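You operate a simulated robot arm through the tools that you are given. There is no shell and no other tool. Be economical: measure what you need, move in short steps, check, and stop when the job is done.

You are at the controls of a simulated two-armed robot. One attempt, no reset.

JOB
Pick up the clear bottle that says "A" from the front of the resin stand with one hand, pass it to the other hand and put it on the pane of the light box. Set down upright: clear bottle.

Only the result counts: the job must be done as asked and must still hold three seconds after the hand-in. Knocking over, shifting, dropping, spilling or breaking anything else fails it.

ROBOT AND FRAMES
Two 7-joint arms with two-finger parallel grippers on one trunk, on a base that drives. Base frame: it is fixed to the floor where the robot stands at the start and does not move with it; the origin is under the middle of the robot, x ahead of it, y to its left, z up; the surface under the hand at the start is at about z = 0.8. Readings come in m, rad, newtons and seconds.
The left shoulder is at the start at [0.05, 0.168, 1.082], the right one opposite. With the tool pointing down near the work surface each hand reaches from about 0.22 to 0.66 m from the robot's upright axis, wherever it stands, measured 20 degrees to its own side. Places, roughly: pane of the light box (15x15 cm) [-0.32, 1.44, 0.9]. Payload 1.57 kg a hand.
The TCP of each hand is the grasp point between the finger pads, 0.03 m short of the fingertips. In the tool frame z runs along the fingers and y along their closing line. Largest opening 0.08 m; finger width 0.017, thickness 0.012; the body of the gripper, 0.04 by 0.082 m, starts 0.08 m behind the TCP.
Orientation is that of the tool frame in the base frame, as a unit quaternion [w, x, y, z]. With the fingers straight down and closing along the base's y, the tool's x points along the base's -x, its y along +y and its z along -z.

CONTROLS
- The arms move only by the tool play_rows. It takes "left_plan", "right_plan" or both (then of equal length, played together; a hand with none holds still); each is a list of rows, each an object of numbers (a shift or turn left out is 0, a gripper value left out holds the last): "x", "y", "z": the shift along the tool's x, y, z in m; "rx", "ry", "rz": the turn, a rotation vector about the tool's x, y, z in rad; "grip": the opening in per cent of the stroke, from 0 (shut) to 100 (fully open). In form: [{"x": .., "y": .., "z": .., "rx": .., "ry": .., "rz": .., "grip": ..}, ...]. A call has 1 to 12 rows; each row is the pose to reach, as a shift and turn from the pose commanded when the call began, along the tool's axes at that moment. Each row takes 0.2 s and may step no farther than 0.05 m and 0.15 rad from the row before; otherwise, or with a gripper value out of range, the whole call is refused. Where a pose cannot be reached the arm comes as near as it can. A force on the tool above 40 N (or 10 N above the force at the start of the call, whichever is more), or a blocked arm, ends the call early, and 0.2 s more pass. The fingers move at their own pace (about 0.045 m/s each) and stop on an object; they squeeze with about 22 N. The grip force told is the motor's: it shows also when the fingers shut on nothing. Time passes only in rows, and 0.2 s behind the last, so rows that repeat a pose let the fingers close. It gives the time, the measured TCP pose, the force on the tool (base axes), the opening and the grip force at its end, in the units of the frame above (readings bear some noise), with the torque about the TCP (base axes, N m) and any sound that the robot's microphone picked up.
- Cameras (640 x 400 px; columns grow to the right, rows downward): "scene" is now at [0.1205, -0.0336, 1.2899]; the picture's right is [-0.39, -0.92, 0.00], its down [-0.55, 0.24, -0.80] and it looks along [0.74, -0.32, -0.60] (base axes); focal length 254 px, centre (320, 200). "left" rides on the left gripper at [0.072, 0.007, -0.122] in its tool frame; the picture's right is [-0.09, 1.00, 0.00], its down [-0.84, -0.08, -0.54] and it looks along [-0.54, -0.05, 0.84] (tool axes); focal length 238 px, centre (320, 200). "right" rides on the right gripper at [0.072, -0.007, -0.122] in its tool frame; the picture's right is [0.09, 1.00, 0.00], its down [-0.84, 0.08, -0.54] and it looks along [-0.54, 0.05, 0.84] (tool axes); focal length 238 px, centre (320, 200). There is no depth. A picture from a camera that has moved, and an enlarged one, comes with that camera's place and axes in the base frame and with its lens.
- snapshot(camera): a new picture of that camera. It takes no simulated time.
- move_column(by): slides the trunk up (or, below 0, down) by that many m; the arms and the scene camera ride with it, the base frame stays. It gives what a move gives, with no picture.
- drive_base(legs): drives the robot by 1 to 6 legs, each [ahead, left, turn to the left] in m, m and rad, along the robot's own axes; the way and the turn of a leg run together, so that a leg with both is an arc; at most 1.5 m and 3.142 rad a leg. The arms and the cameras ride along, it lands a little off, and it stops where it bumps. It gives what a move gives.
- turn_head(pan, tilt): turns the head with the scene camera to pan (to the left, within 1.396 rad either way) and tilt (down, from -0.506 to 1.204), counted from straight ahead of the robot. It gives what a move gives.
- close_up(camera, box): a new picture of the part [left, top, right, bottom] of that camera's present view, enlarged. It takes no simulated time.
- finish_job(): hands the job in; it is judged then, once.

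Go step by step. Nothing tells you exact positions but the pictures and the camera data: compare them with the known pose of the tool, close in by small moves and look again before you grip or let go. The budget is 120 turns and 108 pictures, counting those below and the enlarged ones. Unless the task says otherwise, let go and move clear before handing in, and close with one line.

The tools are called after "Request:" by a JSON object that holds its "api" and its "payload". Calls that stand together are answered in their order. play_rows: Moves the arms, as the interface text tells. Its arguments: {"type":"object","properties":{"left_plan":{"type":"array"},"right_plan":{"type":"array"}},"required":[]} The other tools are called the same way: move_column (by) slides the trunk up or down; drive_base (legs) drives the base; turn_head (pan, tilt) turns the head that bears the scene camera; snapshot (camera) takes a picture; close_up (camera, box) takes an enlarged picture of a part of a camera's view; finish_job () hands the job in.

At the start:

```text
t: 0.0
left_tcp_pos: [0.4682, 0.0693, 1.0451]
left_tcp_rot: [0.0, 0.0, 1.0, -0.001]
left_contact_force: [0.0, -0.4, -0.2]
left_torque: [0.01, 0.0, -0.01]
left_gripper_width: 0.0798
left_grasp_force: 0.0
right_tcp_pos: [0.4273, -0.3755, 1.1344]
right_tcp_rot: [0.0, 0.0, 1.0, 0.0]
right_contact_force: [0.0, -0.3, 0.0]
right_torque: [-0.03, 0.0, -0.01]
right_gripper_width: 0.0797
right_grasp_force: 0.0
trunk travel left (down, up): [-0.25, 0.193]
robot x, y, heading: [-0.0011, -0.001, 0.001]
head pan, tilt: [-0.407, 0.642]
```

scene: 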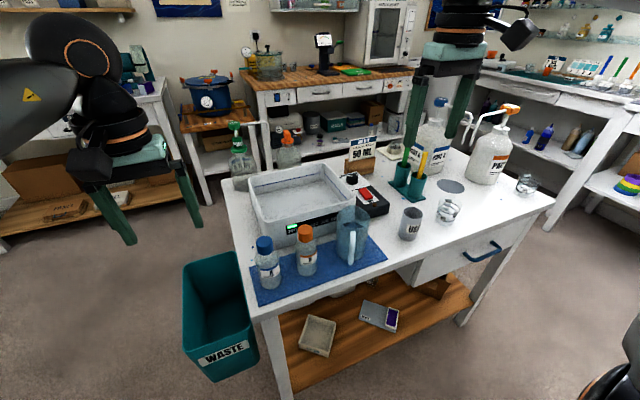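
right: 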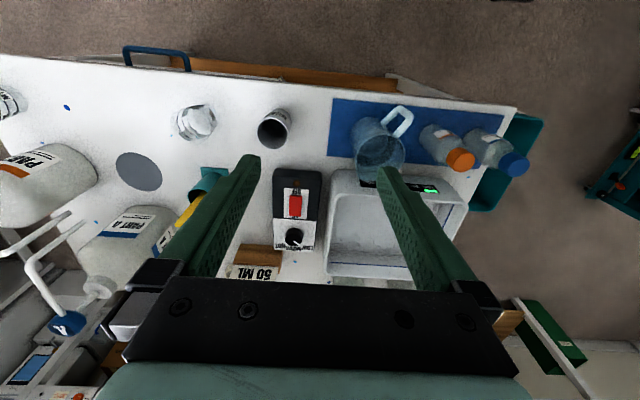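
left: 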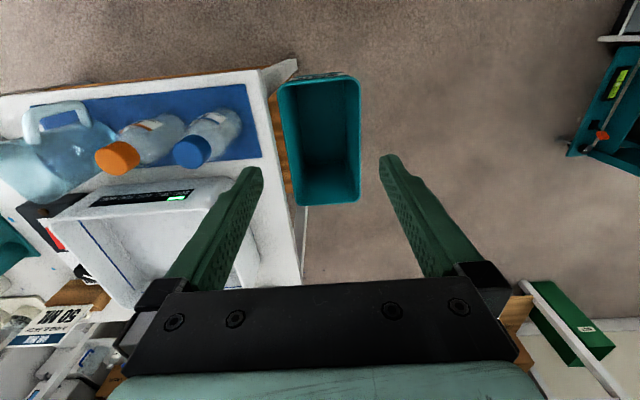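

I see a white bench with two clear bottles (blue cap, orange cap) on a blue mat, next to a jug. I'll read their labels and look toward the light box.

Request:
{"api": "close_up", "payload": {"camera": "scene", "box": [220, 180, 400, 310]}}

Request:
{"api": "turn_head", "payload": {"pan": 1.39, "tilt": 0.4}}

Request:
{"api": "snapshot", "payload": {"camera": "scene"}}

```text
3.08 times, centred on (310, 245) of scene
camera zoom: at [0.1205, -0.0336, 1.2899], right [-0.39, -0.92, 0.0], down [-0.55, 0.24, -0.8], along [0.74, -0.32, -0.6], focal length 780 px, centre (351, 62)
```

zoom: 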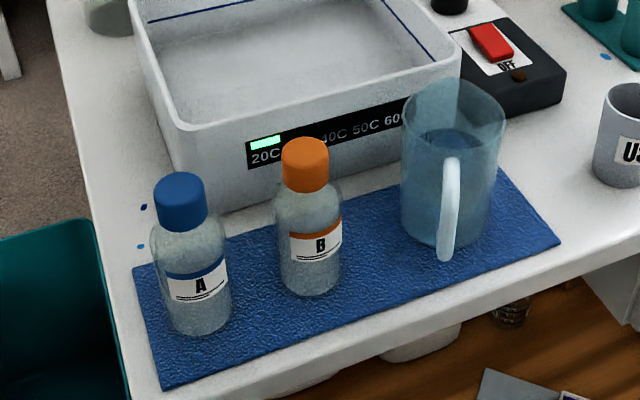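

```text
t: 1.8
left_tcp_pos: [0.4679, 0.0693, 1.0449]
left_tcp_rot: [0.001, 0.0, 1.0, -0.001]
left_contact_force: [-0.3, -0.1, -0.4]
left_torque: [-0.02, -0.03, -0.01]
left_gripper_width: 0.08
left_grasp_force: 0.0
right_tcp_pos: [0.4277, -0.374, 1.1346]
right_tcp_rot: [0.0, 0.0, 1.0, 0.0]
right_contact_force: [0.2, -0.5, 0.4]
right_torque: [0.0, -0.03, -0.01]
right_gripper_width: 0.08
right_grasp_force: 0.1
trunk travel left (down, up): [-0.25, 0.193]
robot x, y, heading: [0.0037, -0.0015, -0.002]
head pan, tilt: [1.389, 0.4]
```

```text
103 pictures are left
camera scene: at [0.0573, 0.0919, 1.3118], right [0.98, -0.18, 0.0], down [-0.07, -0.38, -0.92], along [0.17, 0.91, -0.39], focal length 254 px, centre (320, 200)
```

scene: 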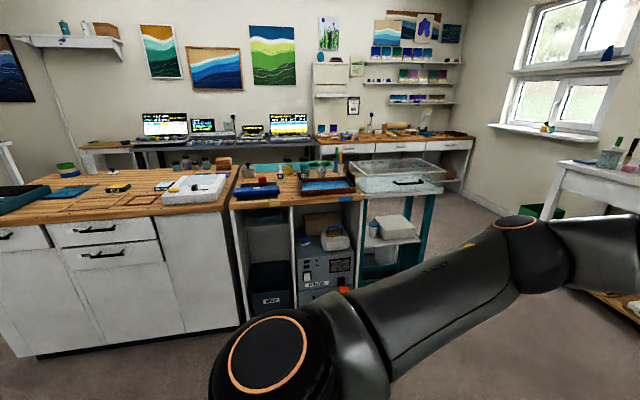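

Bottle A is the blue-capped one, with its base near [0.478, -0.07, 0.8] and a height of about 0.14. I'm testing whether the left hand can go horizontal: it would grip the body from the front and the right hand would then take the cap from above.

Request:
{"api": "play_rows", "payload": {"left_plan": [{"ry": -0.13, "x": -0.012, "z": -0.005}, {"ry": -0.26, "x": -0.024, "z": -0.01}, {"ry": -0.39, "x": -0.036, "z": -0.015}, {"ry": -0.52, "x": -0.048, "z": -0.02}, {"ry": -0.65, "x": -0.06, "z": -0.025}, {"ry": -0.78, "x": -0.072, "z": -0.03}, {"ry": -0.91, "x": -0.084, "z": -0.035}, {"ry": -1.04, "x": -0.096, "z": -0.04}, {"ry": -1.17, "x": -0.108, "z": -0.045}, {"ry": -1.3, "x": -0.12, "z": -0.05}, {"ry": -1.43, "x": -0.132, "z": -0.055}, {"ry": -1.57, "x": -0.144, "z": -0.06}]}}

Request:
{"api": "turn_head", "payload": {"pan": 0.0, "tilt": 0.75}}

Request:
{"api": "snapshot", "payload": {"camera": "scene"}}

Request:
{"api": "snapshot", "payload": {"camera": "left"}}

```text
t: 4.4
left_tcp_pos: [0.6109, 0.0686, 1.1049]
left_tcp_rot: [0.708, 0.001, 0.706, -0.001]
left_contact_force: [0.1, -0.7, -0.6]
left_torque: [-0.03, -0.01, 0.04]
left_gripper_width: 0.0801
left_grasp_force: 0.0
right_tcp_pos: [0.4263, -0.3755, 1.1338]
right_tcp_rot: [0.0, 0.0, 1.0, 0.001]
right_contact_force: [0.5, 0.4, -0.5]
right_torque: [0.03, -0.02, -0.01]
right_gripper_width: 0.08
right_grasp_force: 0.0
trunk travel left (down, up): [-0.25, 0.193]
robot x, y, heading: [0.0016, -0.0036, -0.003]
head pan, tilt: [1.389, 0.4]
```

```text
t: 5.9
left_tcp_pos: [0.6127, 0.0697, 1.1042]
left_tcp_rot: [0.707, 0.0, 0.708, 0.0]
left_contact_force: [-0.5, -0.6, 0.3]
left_torque: [0.02, 0.02, 0.0]
left_gripper_width: 0.0802
left_grasp_force: 0.1
right_tcp_pos: [0.4272, -0.3744, 1.1338]
right_tcp_rot: [-0.001, 0.0, 1.0, 0.0]
right_contact_force: [-0.2, 0.4, 1.0]
right_torque: [0.03, 0.01, 0.02]
right_gripper_width: 0.0801
right_grasp_force: 0.1
trunk travel left (down, up): [-0.25, 0.193]
robot x, y, heading: [0.0001, -0.0024, 0.001]
head pan, tilt: [0.0, 0.75]
```

```text
102 pictures are left
camera scene: at [0.1234, 0.0008, 1.2807], right [0.0, -1.0, 0.0], down [-0.68, 0.0, -0.73], along [0.73, 0.0, -0.68], focal length 254 px, centre (320, 200)
```

scene: 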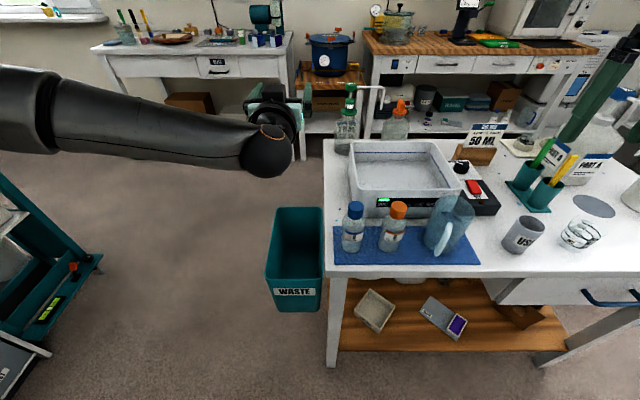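

```text
101 pictures are left
camera left: at [0.4892, 0.076, 1.033], right [0.0, 1.0, 0.09], down [-0.54, -0.08, 0.84], along [0.84, -0.05, 0.54], focal length 238 px, centre (320, 200)
```

left: 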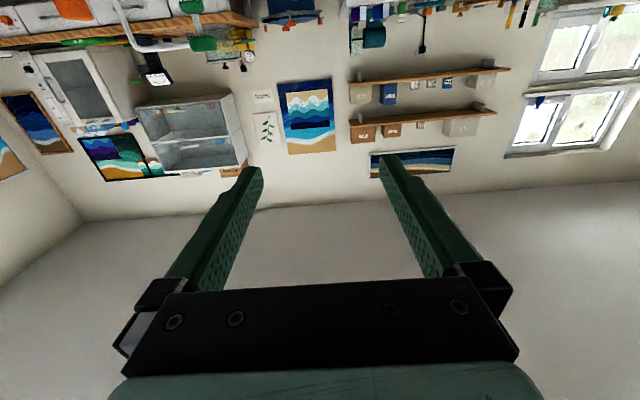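

The horizontal left hand works well. Next I back up the base so the hand can come at the bottle from in front of the table edge.

Request:
{"api": "drive_base", "payload": {"legs": [[-0.2, 0, 0]]}}

```text
t: 7.5
left_tcp_pos: [0.413, 0.0695, 1.1043]
left_tcp_rot: [0.707, -0.001, 0.707, 0.0]
left_contact_force: [-0.1, 0.4, 0.2]
left_torque: [-0.01, 0.02, 0.04]
left_gripper_width: 0.08
left_grasp_force: 0.1
right_tcp_pos: [0.2293, -0.3738, 1.1338]
right_tcp_rot: [-0.001, -0.001, 1.0, 0.001]
right_contact_force: [-0.1, 0.3, 0.5]
right_torque: [0.02, -0.01, 0.04]
right_gripper_width: 0.08
right_grasp_force: 0.0
trunk travel left (down, up): [-0.25, 0.193]
robot x, y, heading: [-0.1947, -0.001, 0.002]
head pan, tilt: [0.0, 0.75]
```

Base is back at x = -0.195. Now the hand goes to y = -0.072, drops partway, and stays short of the bottle so I can look again.

Request:
{"api": "play_rows", "payload": {"left_plan": [{"z": -0.02, "y": -0.035, "x": 0.02, "grip": 82}, {"z": -0.04, "y": -0.07, "x": 0.04}, {"z": -0.05, "y": -0.105, "x": 0.06}, {"z": -0.05, "y": -0.141, "x": 0.09}, {"z": -0.05, "y": -0.141, "x": 0.13}, {"z": -0.05, "y": -0.141, "x": 0.17}, {"z": -0.05, "y": -0.141, "x": 0.17}]}}

Request:
{"api": "turn_head", "payload": {"pan": -0.15, "tilt": 0.65}}

Request:
{"api": "snapshot", "payload": {"camera": "scene"}}

Request:
{"api": "snapshot", "payload": {"camera": "left"}}

Request:
{"api": "snapshot", "payload": {"camera": "right"}}

```text
t: 9.1
left_tcp_pos: [0.3638, -0.069, 0.9332]
left_tcp_rot: [0.707, -0.001, 0.707, -0.001]
left_contact_force: [-0.2, -0.3, -0.4]
left_torque: [0.0, -0.03, 0.01]
left_gripper_width: 0.0657
left_grasp_force: 0.0
right_tcp_pos: [0.231, -0.3739, 1.1337]
right_tcp_rot: [-0.001, -0.001, 1.0, 0.001]
right_contact_force: [0.1, 0.9, 0.1]
right_torque: [-0.04, 0.0, 0.01]
right_gripper_width: 0.0798
right_grasp_force: 0.1
trunk travel left (down, up): [-0.25, 0.193]
robot x, y, heading: [-0.198, -0.0006, 0.002]
head pan, tilt: [0.0, 0.75]
```

```text
t: 9.8
left_tcp_pos: [0.363, -0.0695, 0.9331]
left_tcp_rot: [0.708, 0.0, 0.707, 0.001]
left_contact_force: [0.3, -0.4, -0.4]
left_torque: [-0.01, 0.02, 0.0]
left_gripper_width: 0.0654
left_grasp_force: 0.0
right_tcp_pos: [0.2298, -0.3749, 1.1346]
right_tcp_rot: [0.0, -0.001, 1.0, 0.0]
right_contact_force: [0.7, -0.2, -0.1]
right_torque: [0.0, 0.03, 0.0]
right_gripper_width: 0.0799
right_grasp_force: 0.0
trunk travel left (down, up): [-0.25, 0.193]
robot x, y, heading: [-0.1979, -0.0025, 0.003]
head pan, tilt: [-0.15, 0.649]
```

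```text
100 pictures are left
camera scene: at [-0.0719, -0.0121, 1.2893], right [-0.15, -0.99, 0.0], down [-0.6, 0.09, -0.8], along [0.79, -0.12, -0.6], focal length 254 px, centre (320, 200)
```

scene: 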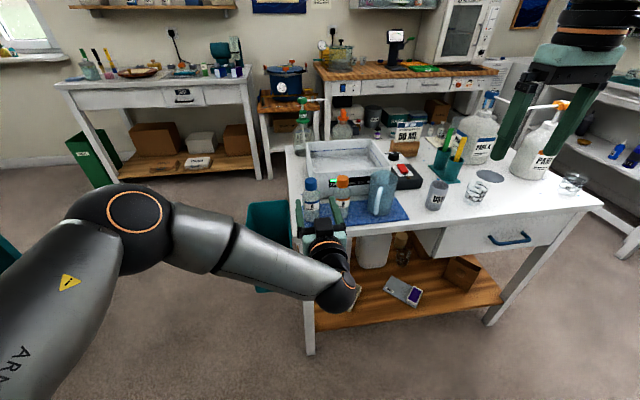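

```text
99 pictures are left
camera left: at [0.241, -0.0637, 0.8627], right [0.0, 1.0, 0.09], down [-0.54, -0.08, 0.84], along [0.84, -0.05, 0.54], focal length 238 px, centre (320, 200)
```

left: 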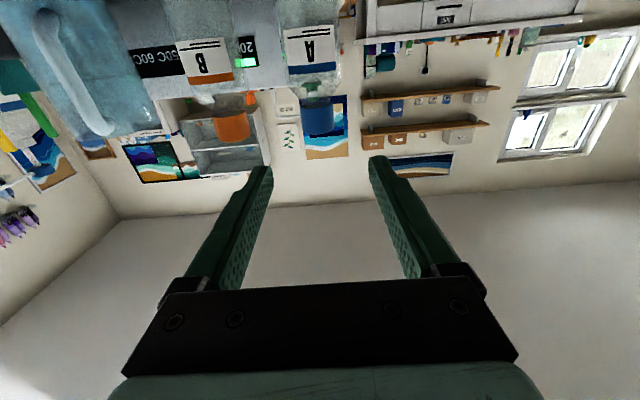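

```text
98 pictures are left
camera right: at [0.1579, -0.3808, 1.2556], right [-0.09, 1.0, 0.0], down [0.84, 0.08, 0.54], along [0.54, 0.05, -0.84], focal length 238 px, centre (320, 200)
```

right: 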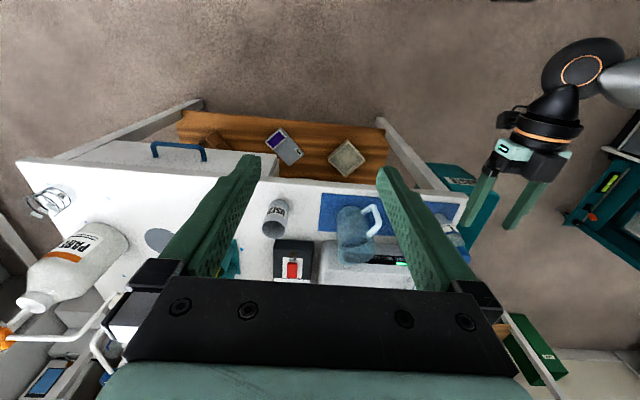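

Request:
{"api": "close_up", "payload": {"camera": "scene", "box": [280, 160, 380, 250]}}

Request:
{"api": "close_up", "payload": {"camera": "left", "box": [170, 0, 370, 150]}}

```text
4.44 times, centred on (330, 205) of scene
camera zoom: at [-0.0719, -0.0121, 1.2893], right [-0.15, -0.99, 0.0], down [-0.6, 0.09, -0.8], along [0.79, -0.12, -0.6], focal length 1127 px, centre (276, 178)
```

zoom: 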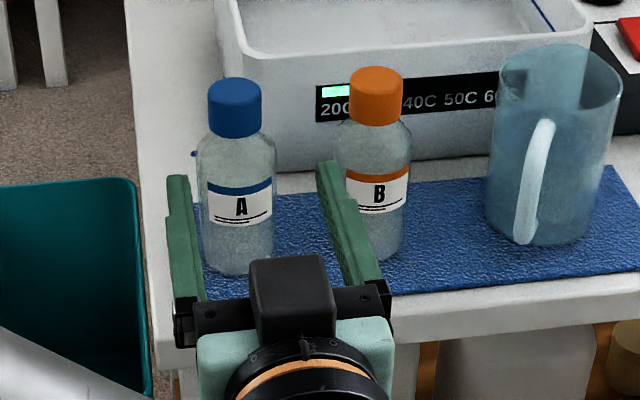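

```text
2.67 times, centred on (270, 75) of left
camera zoom: at [0.241, -0.0637, 0.8627], right [0.0, 1.0, 0.09], down [-0.54, -0.08, 0.84], along [0.84, -0.05, 0.54], focal length 636 px, centre (453, 533)
```

zoom: 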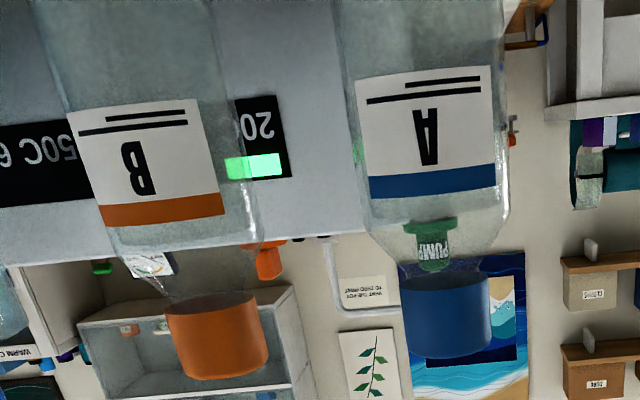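

The fix is consistent: A's axis is at about x = 0.486, y = -0.072, with a 50 mm body, the shoulder at z ≈ 0.886 and the top at 0.937. I'll lower to z ≈ 0.838 in front of it, then check before going forward.

Request:
{"api": "play_rows", "payload": {"left_plan": [{"x": 0.03, "y": -0.002}, {"x": 0.06, "y": -0.0025}, {"x": 0.095, "y": -0.0025}, {"x": 0.095, "y": -0.0025, "z": 0.03}, {"x": 0.095, "y": -0.0025, "z": 0.03}]}}

Request:
{"api": "close_up", "payload": {"camera": "scene", "box": [280, 160, 380, 250]}}

Request:
{"api": "snapshot", "payload": {"camera": "left"}}

```text
t: 11.0
left_tcp_pos: [0.3938, -0.0739, 0.8386]
left_tcp_rot: [0.707, -0.001, 0.707, 0.001]
left_contact_force: [0.0, 0.6, -1.3]
left_torque: [-0.03, 0.0, 0.0]
left_gripper_width: 0.0655
left_grasp_force: 0.1
right_tcp_pos: [0.2306, -0.3741, 1.1338]
right_tcp_rot: [0.001, -0.001, 1.0, 0.0]
right_contact_force: [0.4, 0.3, 0.6]
right_torque: [0.03, -0.01, -0.02]
right_gripper_width: 0.08
right_grasp_force: 0.0
trunk travel left (down, up): [-0.25, 0.193]
robot x, y, heading: [-0.199, -0.0005, 0.0]
head pan, tilt: [-0.15, 0.649]
```

```text
4.44 times, centred on (330, 205) of scene
camera zoom: at [-0.072, -0.0121, 1.2893], right [-0.15, -0.99, 0.0], down [-0.6, 0.09, -0.8], along [0.79, -0.12, -0.6], focal length 1127 px, centre (276, 178)
```

zoom: 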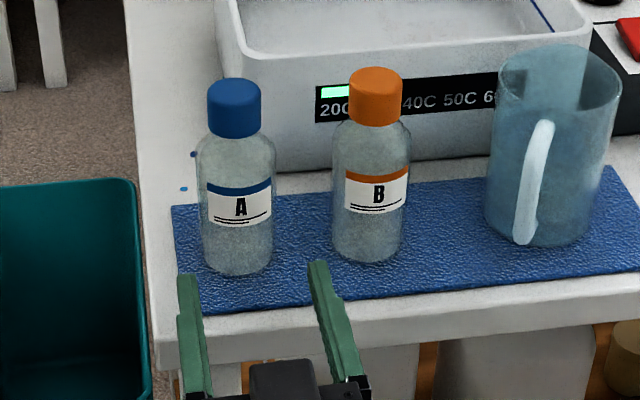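

```text
94 pictures are left
camera left: at [0.2716, -0.0665, 0.7671], right [0.0, 1.0, 0.09], down [-0.54, -0.08, 0.84], along [0.84, -0.05, 0.54], focal length 238 px, centre (320, 200)
```

left: 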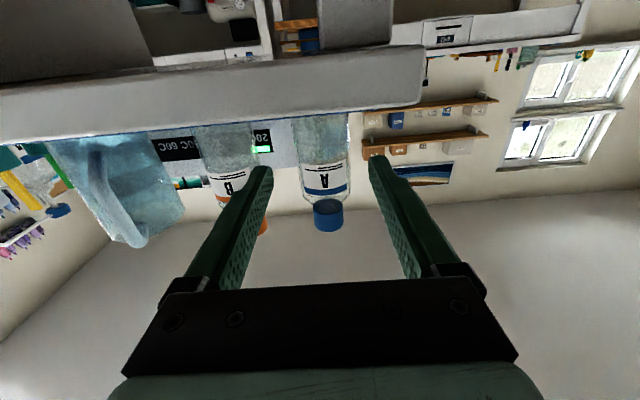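

Everything lines up with the bottle. Advancing in small steps to x ≈ 0.485, without closing.

Request:
{"api": "play_rows", "payload": {"left_plan": [{"z": 0.02, "y": 0.001}, {"z": 0.04, "y": 0.001}, {"z": 0.06, "y": 0.001}, {"z": 0.075, "y": 0.001}, {"z": 0.09, "y": 0.001}, {"z": 0.09, "y": 0.001}]}}

Request:
{"api": "close_up", "payload": {"camera": "scene", "box": [280, 160, 380, 250]}}

Request:
{"api": "snapshot", "payload": {"camera": "left"}}

```text
t: 12.4
left_tcp_pos: [0.4766, -0.0674, 0.8521]
left_tcp_rot: [0.703, -0.003, 0.711, 0.003]
left_contact_force: [-0.4, 0.6, -0.2]
left_torque: [0.01, -0.03, 0.0]
left_gripper_width: 0.0659
left_grasp_force: 0.1
left hand out of reach, approached as far as the arm can: row 3, 4, 5, 6
right_tcp_pos: [0.2299, -0.375, 1.1339]
right_tcp_rot: [0.001, 0.0, 1.0, 0.0]
right_contact_force: [0.2, 0.3, 0.2]
right_torque: [0.02, 0.0, 0.0]
right_gripper_width: 0.0803
right_grasp_force: 0.0
trunk travel left (down, up): [-0.25, 0.193]
robot x, y, heading: [-0.2023, -0.0004, 0.002]
head pan, tilt: [-0.15, 0.649]
```

```text
4.44 times, centred on (330, 205) of scene
camera zoom: at [-0.0719, -0.0121, 1.2893], right [-0.15, -0.99, 0.0], down [-0.6, 0.09, -0.8], along [0.79, -0.12, -0.6], focal length 1127 px, centre (276, 178)
```

zoom: 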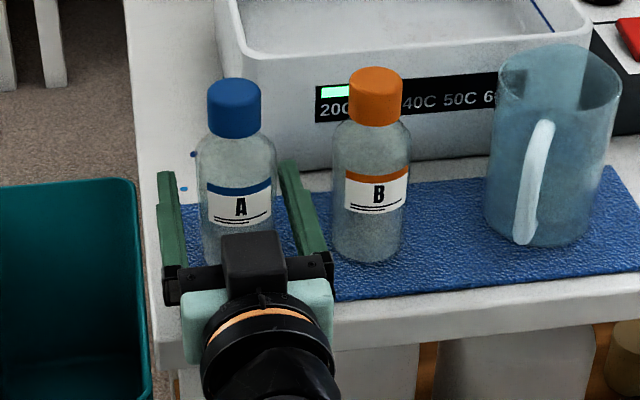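

```text
92 pictures are left
camera left: at [0.353, -0.0623, 0.7834], right [-0.01, 1.0, 0.09], down [-0.53, -0.08, 0.84], along [0.85, -0.04, 0.53], focal length 238 px, centre (320, 200)
```

left: 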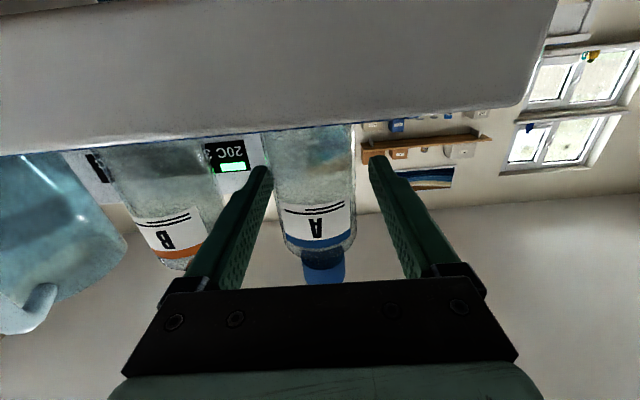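

The arm ran out of reach, so the TCP rode up to 0.852. I'll pull back, drive forward a little, and redo the approach.

Request:
{"api": "play_rows", "payload": {"left_plan": [{"z": -0.03}, {"z": -0.06}, {"z": -0.09}, {"z": -0.12}, {"z": -0.12}]}}

Request:
{"api": "drive_base", "payload": {"legs": [[0.06, 0, 0]]}}

```text
t: 13.6
left_tcp_pos: [0.3566, -0.069, 0.8544]
left_tcp_rot: [0.707, 0.0, 0.707, 0.0]
left_contact_force: [-1.3, 0.6, 0.1]
left_torque: [-0.01, 0.0, 0.0]
left_gripper_width: 0.0655
left_grasp_force: 0.1
right_tcp_pos: [0.23, -0.375, 1.1341]
right_tcp_rot: [0.0, -0.002, 1.0, -0.001]
right_contact_force: [0.3, -0.8, -0.4]
right_torque: [-0.01, 0.02, -0.01]
right_gripper_width: 0.0799
right_grasp_force: 0.1
trunk travel left (down, up): [-0.25, 0.193]
robot x, y, heading: [-0.1969, 0.0005, 0.003]
head pan, tilt: [-0.15, 0.649]
```

```text
t: 14.6
left_tcp_pos: [0.4167, -0.0687, 0.8542]
left_tcp_rot: [0.707, -0.001, 0.708, 0.001]
left_contact_force: [0.0, -0.8, -0.1]
left_torque: [-0.01, -0.03, 0.01]
left_gripper_width: 0.0656
left_grasp_force: 0.0
right_tcp_pos: [0.2903, -0.3737, 1.134]
right_tcp_rot: [0.001, -0.001, 1.0, 0.001]
right_contact_force: [0.1, -0.1, -0.3]
right_torque: [0.03, 0.05, 0.03]
right_gripper_width: 0.08
right_grasp_force: 0.1
trunk travel left (down, up): [-0.25, 0.193]
robot x, y, heading: [-0.1417, -0.0018, 0.004]
head pan, tilt: [-0.15, 0.649]
```

Request:
{"api": "play_rows", "payload": {"left_plan": [{"x": 0.016, "y": -0.003}, {"x": 0.016, "y": -0.003}, {"x": 0.016, "y": -0.003, "z": 0.02}, {"x": 0.016, "y": -0.003, "z": 0.04}, {"x": 0.016, "y": -0.003, "z": 0.055}, {"x": 0.016, "y": -0.003, "z": 0.069}, {"x": 0.016, "y": -0.003, "z": 0.069}]}}

Request:
{"api": "close_up", "payload": {"camera": "scene", "box": [270, 160, 390, 270]}}

Request:
{"api": "snapshot", "payload": {"camera": "left"}}

```text
t: 16.2
left_tcp_pos: [0.4843, -0.0704, 0.8388]
left_tcp_rot: [0.705, -0.002, 0.709, 0.002]
left_contact_force: [0.6, -0.8, -0.1]
left_torque: [0.04, -0.03, 0.01]
left_gripper_width: 0.0658
left_grasp_force: 0.1
right_tcp_pos: [0.2883, -0.3743, 1.1338]
right_tcp_rot: [0.0, -0.001, 1.0, 0.0]
right_contact_force: [-0.4, -0.2, 0.2]
right_torque: [-0.05, 0.04, -0.02]
right_gripper_width: 0.0799
right_grasp_force: 0.0
trunk travel left (down, up): [-0.25, 0.193]
robot x, y, heading: [-0.1387, -0.0023, 0.003]
head pan, tilt: [-0.15, 0.649]
```

```text
3.64 times, centred on (330, 215) of scene
camera zoom: at [-0.0125, -0.0121, 1.2893], right [-0.15, -0.99, 0.0], down [-0.6, 0.09, -0.8], along [0.79, -0.12, -0.6], focal length 922 px, centre (284, 146)
```

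zoom: 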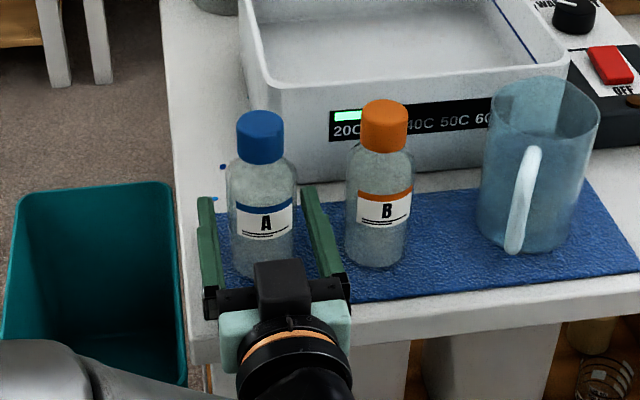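

```text
90 pictures are left
camera left: at [0.3613, -0.0653, 0.768], right [0.0, 1.0, 0.09], down [-0.54, -0.08, 0.84], along [0.84, -0.05, 0.54], focal length 238 px, centre (320, 200)
```

left: 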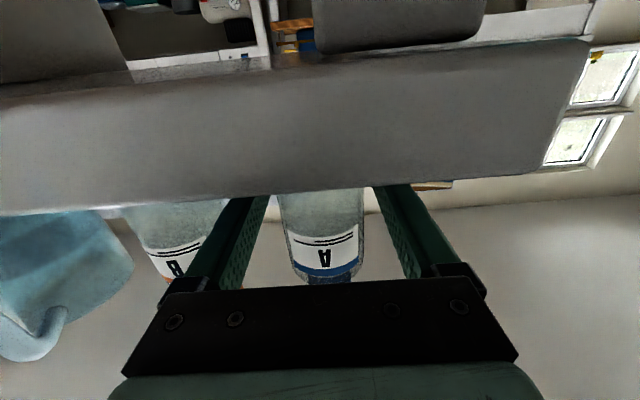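

Centred and at the right height. Closing on the body.

Request:
{"api": "play_rows", "payload": {"left_plan": [{"grip": 40}, {"grip": 20}, {"grip": 20}, {"grip": 20}, {"grip": 20}]}}

Request:
{"api": "close_up", "payload": {"camera": "scene", "box": [270, 160, 390, 270]}}

```text
t: 17.4
left_tcp_pos: [0.4846, -0.0713, 0.8398]
left_tcp_rot: [0.706, -0.003, 0.709, 0.002]
left_contact_force: [0.5, 1.7, 0.4]
left_torque: [0.03, 0.02, 0.03]
left_gripper_width: 0.0492
left_grasp_force: 21.5
right_tcp_pos: [0.29, -0.3748, 1.1336]
right_tcp_rot: [0.0, -0.002, 1.0, 0.0]
right_contact_force: [0.1, -0.5, -0.6]
right_torque: [0.02, -0.03, -0.02]
right_gripper_width: 0.0798
right_grasp_force: 0.1
trunk travel left (down, up): [-0.25, 0.193]
robot x, y, heading: [-0.1413, -0.0058, -0.001]
head pan, tilt: [-0.15, 0.649]
```

```text
3.64 times, centred on (330, 215) of scene
camera zoom: at [-0.0124, -0.012, 1.2893], right [-0.15, -0.99, 0.0], down [-0.6, 0.09, -0.8], along [0.79, -0.12, -0.6], focal length 922 px, centre (284, 146)
```

zoom: 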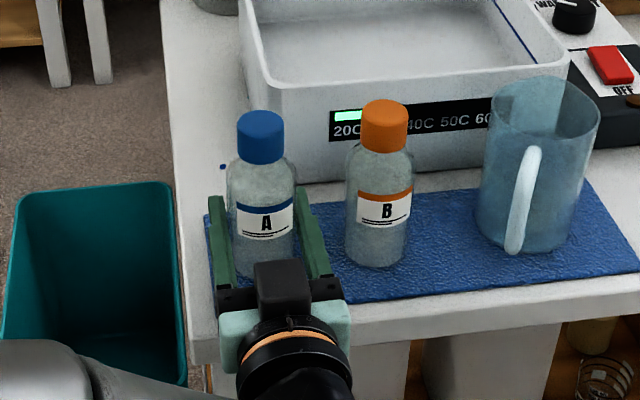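

Gripped at 49 mm with 21.5 N. Lifting straight up, then drawing back from the bench.

Request:
{"api": "play_rows", "payload": {"left_plan": [{"x": -0.01}, {"x": -0.03}, {"x": -0.055}, {"x": -0.085}, {"x": -0.115}, {"x": -0.145}, {"x": -0.175}, {"x": -0.2}, {"x": -0.2, "z": -0.03}, {"x": -0.2, "z": -0.06}, {"x": -0.2, "z": -0.08}, {"x": -0.2, "z": -0.08}]}}

Request:
{"api": "snapshot", "payload": {"camera": "scene"}}

Request:
{"api": "snapshot", "payload": {"camera": "right"}}

```text
t: 20.0
left_tcp_pos: [0.4049, -0.0697, 1.0377]
left_tcp_rot: [0.707, -0.001, 0.707, 0.0]
left_contact_force: [-1.0, -0.2, -2.6]
left_torque: [-0.01, -0.02, 0.01]
left_gripper_width: 0.0493
left_grasp_force: 21.6
right_tcp_pos: [0.2885, -0.3747, 1.1337]
right_tcp_rot: [0.0, -0.001, 1.0, 0.001]
right_contact_force: [0.8, 0.3, -0.1]
right_torque: [-0.01, 0.02, -0.03]
right_gripper_width: 0.0799
right_grasp_force: 0.0
trunk travel left (down, up): [-0.25, 0.193]
robot x, y, heading: [-0.1396, -0.0008, -0.001]
head pan, tilt: [-0.15, 0.649]
```

```text
88 pictures are left
camera scene: at [-0.0122, -0.0121, 1.2893], right [-0.15, -0.99, 0.0], down [-0.6, 0.09, -0.8], along [0.79, -0.12, -0.6], focal length 254 px, centre (320, 200)
```

scene: 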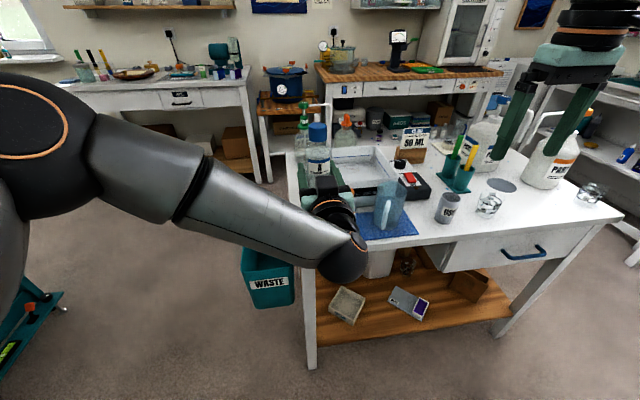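

```text
87 pictures are left
camera right: at [0.2175, -0.3809, 1.2556], right [-0.09, 1.0, 0.0], down [0.84, 0.08, 0.54], along [0.54, 0.05, -0.84], focal length 238 px, centre (320, 200)
```

right: 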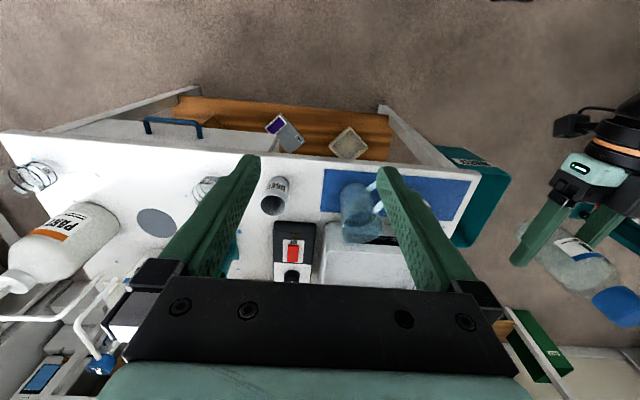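

The bottle is held upright. I'll back away from the bench into free space, then raise the right hand and bring it above the bottle.

Request:
{"api": "drive_base", "payload": {"legs": [[-0.3, 0, 0]]}}

Request:
{"api": "play_rows", "payload": {"right_plan": [{"z": -0.04}, {"z": -0.08}, {"z": -0.09, "x": -0.02, "y": 0.04}, {"z": -0.09, "x": -0.04, "y": 0.08}, {"z": -0.09, "x": -0.06, "y": 0.12}, {"z": -0.09, "x": -0.075, "y": 0.16}, {"z": -0.09, "x": -0.09, "y": 0.2}, {"z": -0.09, "x": -0.09, "y": 0.2}]}}

Request:
{"api": "turn_head", "payload": {"pan": -0.1, "tilt": 0.4}}

Request:
{"api": "snapshot", "payload": {"camera": "scene"}}

Request:
{"api": "snapshot", "payload": {"camera": "right"}}

```text
t: 22.0
left_tcp_pos: [0.106, -0.0705, 1.0372]
left_tcp_rot: [0.707, -0.001, 0.707, 0.001]
left_contact_force: [-0.4, 0.2, -2.5]
left_torque: [0.01, -0.02, 0.02]
left_gripper_width: 0.0494
left_grasp_force: 21.8
right_tcp_pos: [-0.0091, -0.3738, 1.1344]
right_tcp_rot: [0.0, 0.0, 1.0, 0.002]
right_contact_force: [0.0, 0.2, 0.7]
right_torque: [-0.01, -0.03, 0.0]
right_gripper_width: 0.0801
right_grasp_force: 0.1
trunk travel left (down, up): [-0.25, 0.193]
robot x, y, heading: [-0.4365, 0.0003, 0.004]
head pan, tilt: [-0.15, 0.649]
```

```text
t: 23.8
left_tcp_pos: [0.1069, -0.0695, 1.0369]
left_tcp_rot: [0.706, -0.001, 0.708, 0.001]
left_contact_force: [0.1, 0.0, -2.8]
left_torque: [0.01, -0.02, 0.0]
left_gripper_width: 0.0497
left_grasp_force: 21.9
right_tcp_pos: [0.0122, -0.227, 1.1703]
right_tcp_rot: [0.001, -0.001, 1.0, 0.001]
right_contact_force: [0.3, 0.0, 0.3]
right_torque: [0.02, 0.01, -0.02]
right_gripper_width: 0.0801
right_grasp_force: 0.1
right hand out of reach, approached as far as the arm can: row 3, 4, 5, 6, 7, 8
trunk travel left (down, up): [-0.25, 0.193]
robot x, y, heading: [-0.4349, -0.0025, -0.001]
head pan, tilt: [-0.15, 0.649]
```

```text
t: 24.6
left_tcp_pos: [0.107, -0.0705, 1.0379]
left_tcp_rot: [0.706, -0.001, 0.708, 0.0]
left_contact_force: [-0.3, -0.4, -2.5]
left_torque: [0.01, 0.01, 0.04]
left_gripper_width: 0.0491
left_grasp_force: 21.8
right_tcp_pos: [0.0133, -0.2273, 1.1708]
right_tcp_rot: [-0.001, 0.0, 1.0, 0.001]
right_contact_force: [-0.3, 0.5, 0.4]
right_torque: [0.01, 0.01, -0.01]
right_gripper_width: 0.0799
right_grasp_force: 0.0
trunk travel left (down, up): [-0.25, 0.193]
robot x, y, heading: [-0.4396, -0.001, 0.001]
head pan, tilt: [-0.099, 0.4]
```

```text
86 pictures are left
camera scene: at [-0.3042, -0.0087, 1.3117], right [-0.1, -1.0, 0.0], down [-0.39, 0.04, -0.92], along [0.92, -0.09, -0.39], focal length 254 px, centre (320, 200)
```

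scene: 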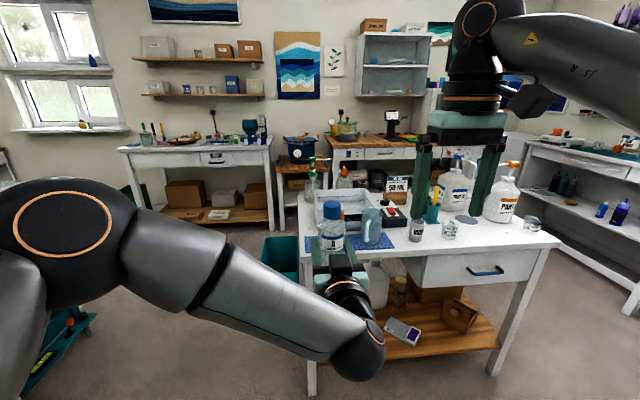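

```text
85 pictures are left
camera right: at [-0.0594, -0.2338, 1.2925], right [-0.09, 1.0, 0.0], down [0.84, 0.08, 0.54], along [0.54, 0.05, -0.84], focal length 238 px, centre (320, 200)
```

right: 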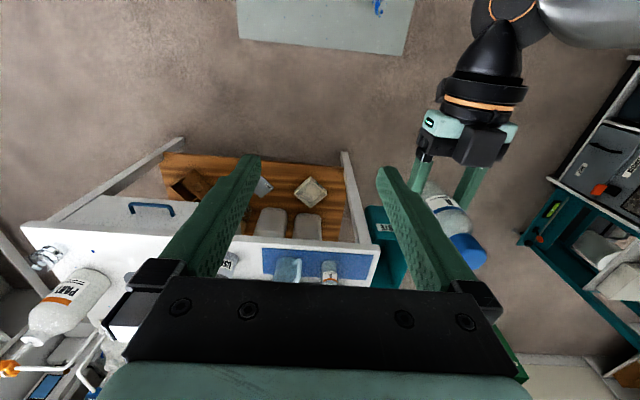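

The right hand can't get high enough with the tool pointing down, so I'll lower the bottle instead.

Request:
{"api": "play_rows", "payload": {"left_plan": [{"x": 0.03}, {"x": 0.06}, {"x": 0.09}, {"x": 0.12}, {"x": 0.15}, {"x": 0.16, "z": -0.02}, {"x": 0.16, "z": -0.04}, {"x": 0.16, "z": -0.04}]}}

Request:
{"api": "play_rows", "payload": {"right_plan": [{"z": 0.03}, {"z": 0.06}, {"z": 0.09, "y": 0.02}, {"z": 0.1, "y": 0.04}, {"z": 0.1, "y": 0.04}]}}

Request:
{"api": "snapshot", "payload": {"camera": "scene"}}

Request:
{"api": "snapshot", "payload": {"camera": "right"}}

```text
t: 26.4
left_tcp_pos: [0.0655, -0.0709, 0.8772]
left_tcp_rot: [0.707, -0.001, 0.707, 0.001]
left_contact_force: [-0.4, -0.3, -2.9]
left_torque: [0.01, 0.01, 0.0]
left_gripper_width: 0.0494
left_grasp_force: 22.6
right_tcp_pos: [0.0126, -0.2275, 1.1718]
right_tcp_rot: [0.001, 0.0, 1.0, 0.002]
right_contact_force: [0.1, 1.0, 0.2]
right_torque: [-0.01, 0.0, -0.01]
right_gripper_width: 0.0801
right_grasp_force: 0.0
trunk travel left (down, up): [-0.25, 0.193]
robot x, y, heading: [-0.4384, -0.0042, 0.0]
head pan, tilt: [-0.099, 0.4]
```

```text
t: 27.6
left_tcp_pos: [0.0674, -0.0718, 0.8768]
left_tcp_rot: [0.706, 0.0, 0.708, 0.0]
left_contact_force: [0.7, 0.3, -2.9]
left_torque: [0.0, 0.02, -0.01]
left_gripper_width: 0.0492
left_grasp_force: 22.0
right_tcp_pos: [0.0112, -0.1872, 1.0703]
right_tcp_rot: [0.0, -0.001, 1.0, 0.0]
right_contact_force: [-0.7, -1.0, -0.2]
right_torque: [-0.02, 0.03, 0.01]
right_gripper_width: 0.08
right_grasp_force: 0.1
trunk travel left (down, up): [-0.25, 0.193]
robot x, y, heading: [-0.4376, -0.0026, 0.005]
head pan, tilt: [-0.099, 0.4]
```

```text
84 pictures are left
camera scene: at [-0.3044, -0.0087, 1.3118], right [-0.1, -1.0, 0.0], down [-0.39, 0.04, -0.92], along [0.92, -0.09, -0.39], focal length 254 px, centre (320, 200)
```

scene: 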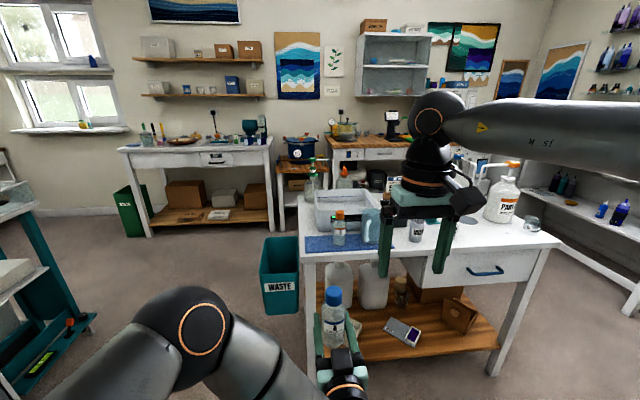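

```text
83 pictures are left
camera right: at [-0.0602, -0.1934, 1.1919], right [-0.09, 1.0, 0.0], down [0.84, 0.08, 0.54], along [0.54, 0.05, -0.84], focal length 238 px, centre (320, 200)
```

right: 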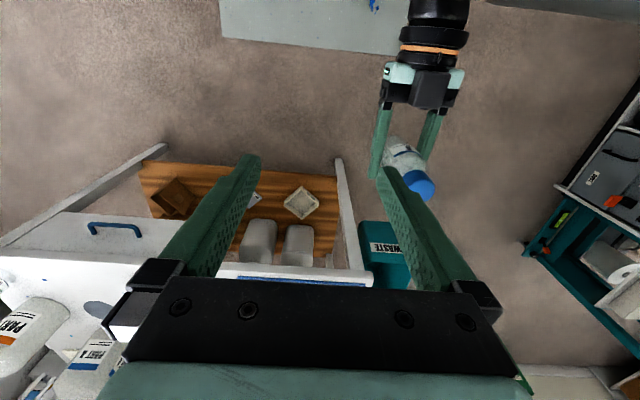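

The bottle top should now be at z ≈ 0.976. Moving the right hand above it at z = 1.07.

Request:
{"api": "play_rows", "payload": {"right_plan": [{"x": -0.02, "y": 0.04}, {"x": -0.04, "y": 0.08}, {"x": -0.056, "y": 0.1155}, {"x": -0.056, "y": 0.1155}]}}

Request:
{"api": "turn_head", "payload": {"pan": -0.1, "tilt": 0.7}}

Request:
{"api": "snapshot", "payload": {"camera": "scene"}}

Request:
{"api": "snapshot", "payload": {"camera": "right"}}

```text
t: 28.6
left_tcp_pos: [0.066, -0.073, 0.8778]
left_tcp_rot: [0.707, 0.0, 0.707, 0.0]
left_contact_force: [0.1, -0.7, -3.0]
left_torque: [-0.02, -0.02, 0.01]
left_gripper_width: 0.0492
left_grasp_force: 22.0
right_tcp_pos: [0.0216, -0.1715, 1.0703]
right_tcp_rot: [0.0, 0.0, 1.0, 0.001]
right_contact_force: [0.4, 0.2, -0.4]
right_torque: [0.01, 0.0, 0.01]
right_gripper_width: 0.08
right_grasp_force: 0.1
right hand out of reach, approached as far as the arm can: row 1, 2, 3, 4
trunk travel left (down, up): [-0.25, 0.193]
robot x, y, heading: [-0.4355, -0.0035, 0.006]
head pan, tilt: [-0.099, 0.4]
```

```text
t: 29.4
left_tcp_pos: [0.0663, -0.0716, 0.8785]
left_tcp_rot: [0.707, -0.001, 0.707, 0.001]
left_contact_force: [0.1, 0.6, -2.9]
left_torque: [0.0, -0.03, 0.01]
left_gripper_width: 0.0492
left_grasp_force: 21.6
right_tcp_pos: [0.0233, -0.1721, 1.07]
right_tcp_rot: [-0.001, 0.0, 1.0, 0.001]
right_contact_force: [0.1, 0.1, -0.2]
right_torque: [-0.03, 0.0, 0.0]
right_gripper_width: 0.08
right_grasp_force: 0.1
trunk travel left (down, up): [-0.25, 0.193]
robot x, y, heading: [-0.4384, -0.0006, 0.002]
head pan, tilt: [-0.099, 0.7]
```

```text
82 pictures are left
camera scene: at [-0.3119, -0.008, 1.285], right [-0.1, -1.0, 0.0], down [-0.64, 0.06, -0.77], along [0.76, -0.07, -0.64], focal length 254 px, centre (320, 200)
```

scene: 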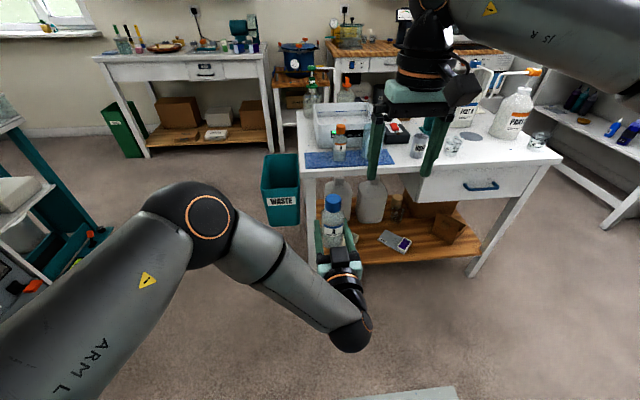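

```text
81 pictures are left
camera right: at [-0.0496, -0.1786, 1.1921], right [-0.09, 1.0, 0.0], down [0.84, 0.08, 0.54], along [0.54, 0.05, -0.84], focal length 238 px, centre (320, 200)
```

right: 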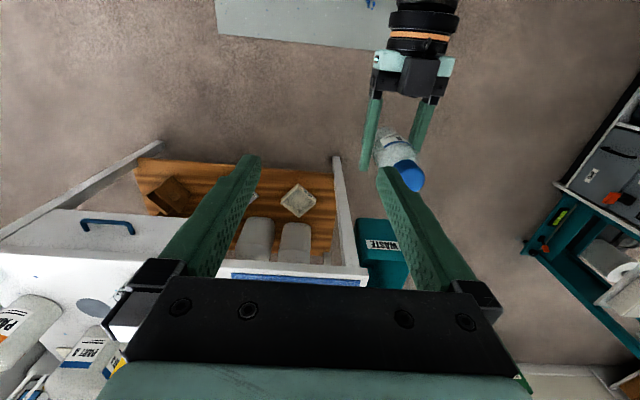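

The right arm's limit is about x 0.46 ahead of the robot at that height. I'll bring the bottle lower, closer and further to the right, with the left hand yawed inward.

Request:
{"api": "play_rows", "payload": {"left_plan": [{"x": 0.02, "y": -0.01, "z": -0.01, "rx": 0.1}, {"x": 0.04, "y": -0.02, "z": -0.02, "rx": 0.2}, {"x": 0.055, "y": -0.03, "z": -0.03, "rx": 0.3}, {"x": 0.07, "y": -0.04, "z": -0.045, "rx": 0.4}, {"x": 0.077, "y": -0.05, "z": -0.055, "rx": 0.5}, {"x": 0.077, "y": -0.06, "z": -0.065, "rx": 0.6}, {"x": 0.077, "y": -0.06, "z": -0.065, "rx": 0.6}]}}

Request:
{"api": "snapshot", "payload": {"camera": "scene"}}

Request:
{"api": "snapshot", "payload": {"camera": "right"}}

```text
t: 31.0
left_tcp_pos: [0.0344, -0.0688, 0.9017]
left_tcp_rot: [0.674, 0.122, 0.719, -0.114]
left_contact_force: [-0.6, 0.0, -2.7]
left_torque: [0.0, 0.0, 0.01]
left_gripper_width: 0.0492
left_grasp_force: 22.4
left hand out of reach, approached as far as the arm can: row 2, 3, 4, 5, 6, 7
right_tcp_pos: [0.0222, -0.1718, 1.0697]
right_tcp_rot: [0.0, 0.0, 1.0, 0.001]
right_contact_force: [0.6, -0.5, 0.1]
right_torque: [0.0, 0.0, -0.05]
right_gripper_width: 0.0799
right_grasp_force: 0.1
trunk travel left (down, up): [-0.25, 0.193]
robot x, y, heading: [-0.4333, 0.0025, 0.0]
head pan, tilt: [-0.099, 0.7]
```

```text
80 pictures are left
camera scene: at [-0.312, -0.008, 1.285], right [-0.1, -1.0, 0.0], down [-0.64, 0.06, -0.76], along [0.76, -0.07, -0.64], focal length 254 px, centre (320, 200)
```

scene: 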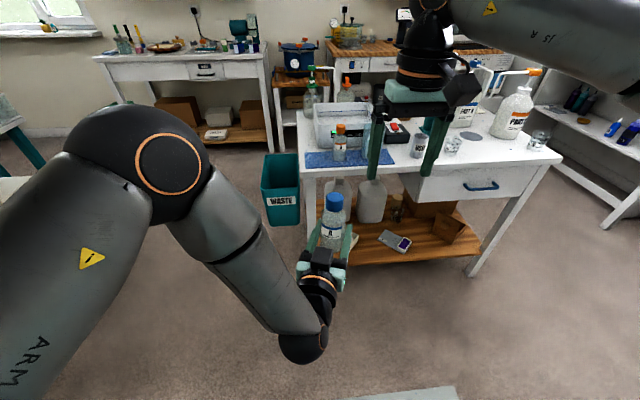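

```text
79 pictures are left
camera right: at [-0.0496, -0.1785, 1.1921], right [-0.09, 1.0, 0.0], down [0.84, 0.08, 0.54], along [0.54, 0.05, -0.84], focal length 238 px, centre (320, 200)
```

right: 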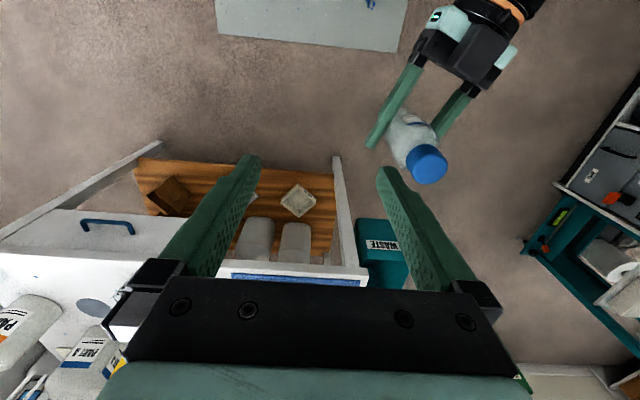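

The left hand hit a joint limit when pulled in and is slightly tilted. I'll extend it forward again, straight and lower, to rel x ≈ 0.56 and z ≈ 0.79, where the right hand reaches further.

Request:
{"api": "play_rows", "payload": {"left_plan": [{"x": 0.01, "y": -0.003, "z": 0.025, "rx": -0.06, "ry": -0.012}, {"x": 0.03, "y": -0.006, "z": 0.05, "rx": -0.12, "ry": -0.024}, {"x": 0.05, "y": -0.009, "z": 0.075, "rx": -0.18, "ry": -0.036}, {"x": 0.07, "y": -0.012, "z": 0.1, "rx": -0.24, "ry": -0.048}, {"x": 0.09, "y": -0.015, "z": 0.1095, "rx": -0.3, "ry": -0.06}, {"x": 0.105, "y": -0.018, "z": 0.1095, "rx": -0.335, "ry": -0.064}, {"x": 0.105, "y": -0.018, "z": 0.1095, "rx": -0.335, "ry": -0.064}]}}

```text
t: 32.6
left_tcp_pos: [0.1209, -0.0733, 0.8154]
left_tcp_rot: [0.705, 0.004, 0.709, 0.006]
left_contact_force: [-0.4, 0.6, -3.2]
left_torque: [0.05, 0.0, -0.02]
left_gripper_width: 0.0489
left_grasp_force: 21.9
left hand out of reach, approached as far as the arm can: row 3, 4, 5, 6, 7
right_tcp_pos: [0.0221, -0.1724, 1.07]
right_tcp_rot: [0.0, 0.0, 1.0, 0.001]
right_contact_force: [-0.2, -0.3, 0.3]
right_torque: [0.02, 0.0, -0.02]
right_gripper_width: 0.08
right_grasp_force: 0.0
trunk travel left (down, up): [-0.25, 0.193]
robot x, y, heading: [-0.4342, 0.0004, 0.001]
head pan, tilt: [-0.099, 0.7]
```

The bottle is now at about [0.121, -0.073], with its top near z = 0.915. I'll try the right hand over it at z ≈ 0.98.

Request:
{"api": "play_rows", "payload": {"right_plan": [{"z": 0.04}, {"z": 0.08}, {"z": 0.085, "x": -0.03, "y": 0.03}, {"z": 0.085, "x": -0.06, "y": 0.06}, {"z": 0.085, "x": -0.099, "y": 0.08}, {"z": 0.085, "x": -0.099, "y": 0.099}, {"z": 0.085, "x": -0.099, "y": 0.099}]}}

Request:
{"api": "snapshot", "payload": {"camera": "scene"}}

Request:
{"api": "snapshot", "payload": {"camera": "right"}}

```text
t: 34.2
left_tcp_pos: [0.1212, -0.0742, 0.8154]
left_tcp_rot: [0.705, 0.004, 0.709, 0.006]
left_contact_force: [0.0, 0.0, -2.5]
left_torque: [-0.02, -0.02, 0.01]
left_gripper_width: 0.0491
left_grasp_force: 21.9
right_tcp_pos: [0.0446, -0.1668, 0.9819]
right_tcp_rot: [0.0, -0.002, 1.0, 0.0]
right_contact_force: [0.5, 0.0, -0.2]
right_torque: [-0.01, -0.01, -0.02]
right_gripper_width: 0.0799
right_grasp_force: 0.0
right hand out of reach, approached as far as the arm can: row 3, 4, 5, 6, 7
trunk travel left (down, up): [-0.25, 0.193]
robot x, y, heading: [-0.4351, 0.0011, -0.002]
head pan, tilt: [-0.099, 0.7]
```

```text
78 pictures are left
camera scene: at [-0.3119, -0.008, 1.2849], right [-0.1, -1.0, 0.0], down [-0.64, 0.06, -0.76], along [0.76, -0.07, -0.64], focal length 254 px, centre (320, 200)
```

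scene: 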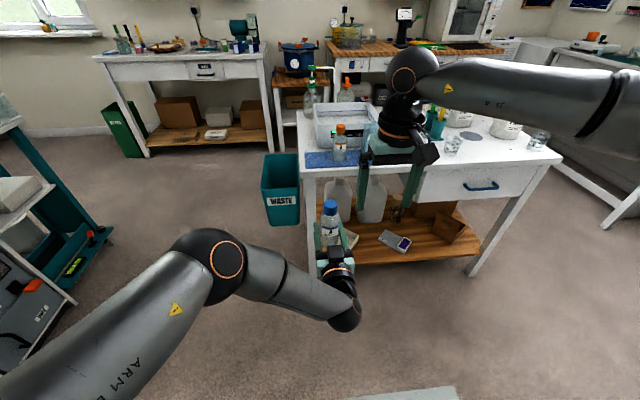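

```text
77 pictures are left
camera right: at [-0.0278, -0.1739, 1.1044], right [-0.09, 1.0, 0.0], down [0.84, 0.08, 0.54], along [0.54, 0.05, -0.84], focal length 238 px, centre (320, 200)
```

right: 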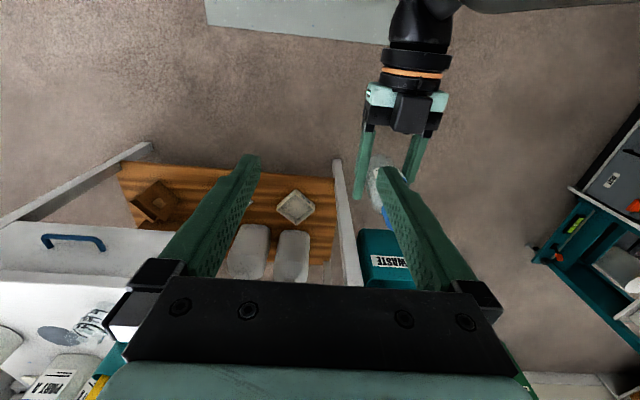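

The right hand is limited to rel x ≈ 0.48 when vertical. Pitching its tool forward about 0.5 rad brings its wrist back, so I'll tilt it and then move over the bottle.

Request:
{"api": "play_rows", "payload": {"right_plan": [{"ry": -0.125}, {"ry": -0.25}, {"ry": -0.375}, {"ry": -0.5}, {"ry": -0.5, "x": -0.02, "y": 0.025}, {"ry": -0.5, "x": -0.04, "y": 0.05}, {"ry": -0.5, "x": -0.06, "y": 0.075}, {"ry": -0.5, "x": -0.076, "y": 0.094}, {"ry": -0.5, "x": -0.076, "y": 0.094}]}}

Request:
{"api": "snapshot", "payload": {"camera": "scene"}}

Request:
{"api": "snapshot", "payload": {"camera": "right"}}

```text
t: 36.2
left_tcp_pos: [0.1209, -0.0733, 0.8162]
left_tcp_rot: [0.705, 0.003, 0.709, 0.006]
left_contact_force: [-0.9, 0.6, -3.5]
left_torque: [0.02, 0.01, -0.01]
left_gripper_width: 0.0491
left_grasp_force: 21.7
right_tcp_pos: [0.0857, -0.1236, 0.985]
right_tcp_rot: [0.247, -0.001, 0.969, 0.001]
right_contact_force: [0.4, -0.5, 0.4]
right_torque: [-0.01, 0.01, -0.02]
right_gripper_width: 0.0799
right_grasp_force: 0.1
right hand out of reach, approached as far as the arm can: row 6, 7, 8, 9
trunk travel left (down, up): [-0.25, 0.193]
robot x, y, heading: [-0.439, -0.0038, 0.001]
head pan, tilt: [-0.099, 0.7]
```

```text
76 pictures are left
camera scene: at [-0.3119, -0.008, 1.2849], right [-0.1, -1.0, 0.0], down [-0.64, 0.06, -0.76], along [0.76, -0.07, -0.64], focal length 254 px, centre (320, 200)
```

scene: 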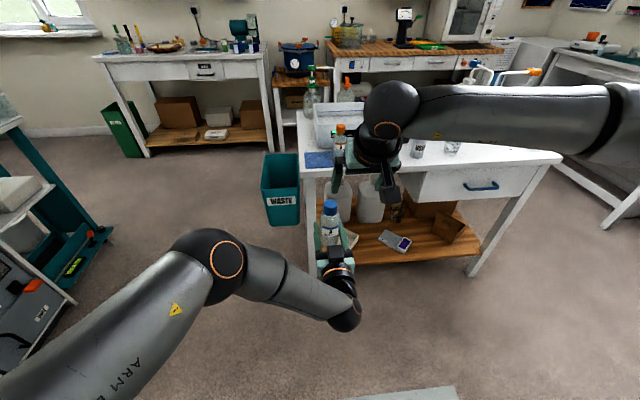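

```text
75 pictures are left
camera right: at [-0.0362, -0.1316, 1.0562], right [-0.08, 1.0, -0.04], down [0.47, 0.08, 0.88], along [0.88, 0.05, -0.48], focal length 238 px, centre (320, 200)
```

right: 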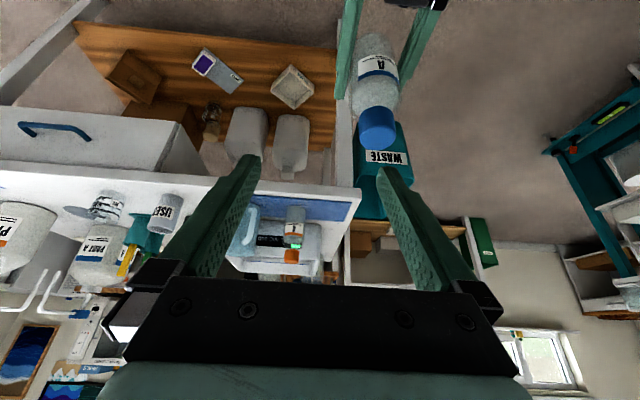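

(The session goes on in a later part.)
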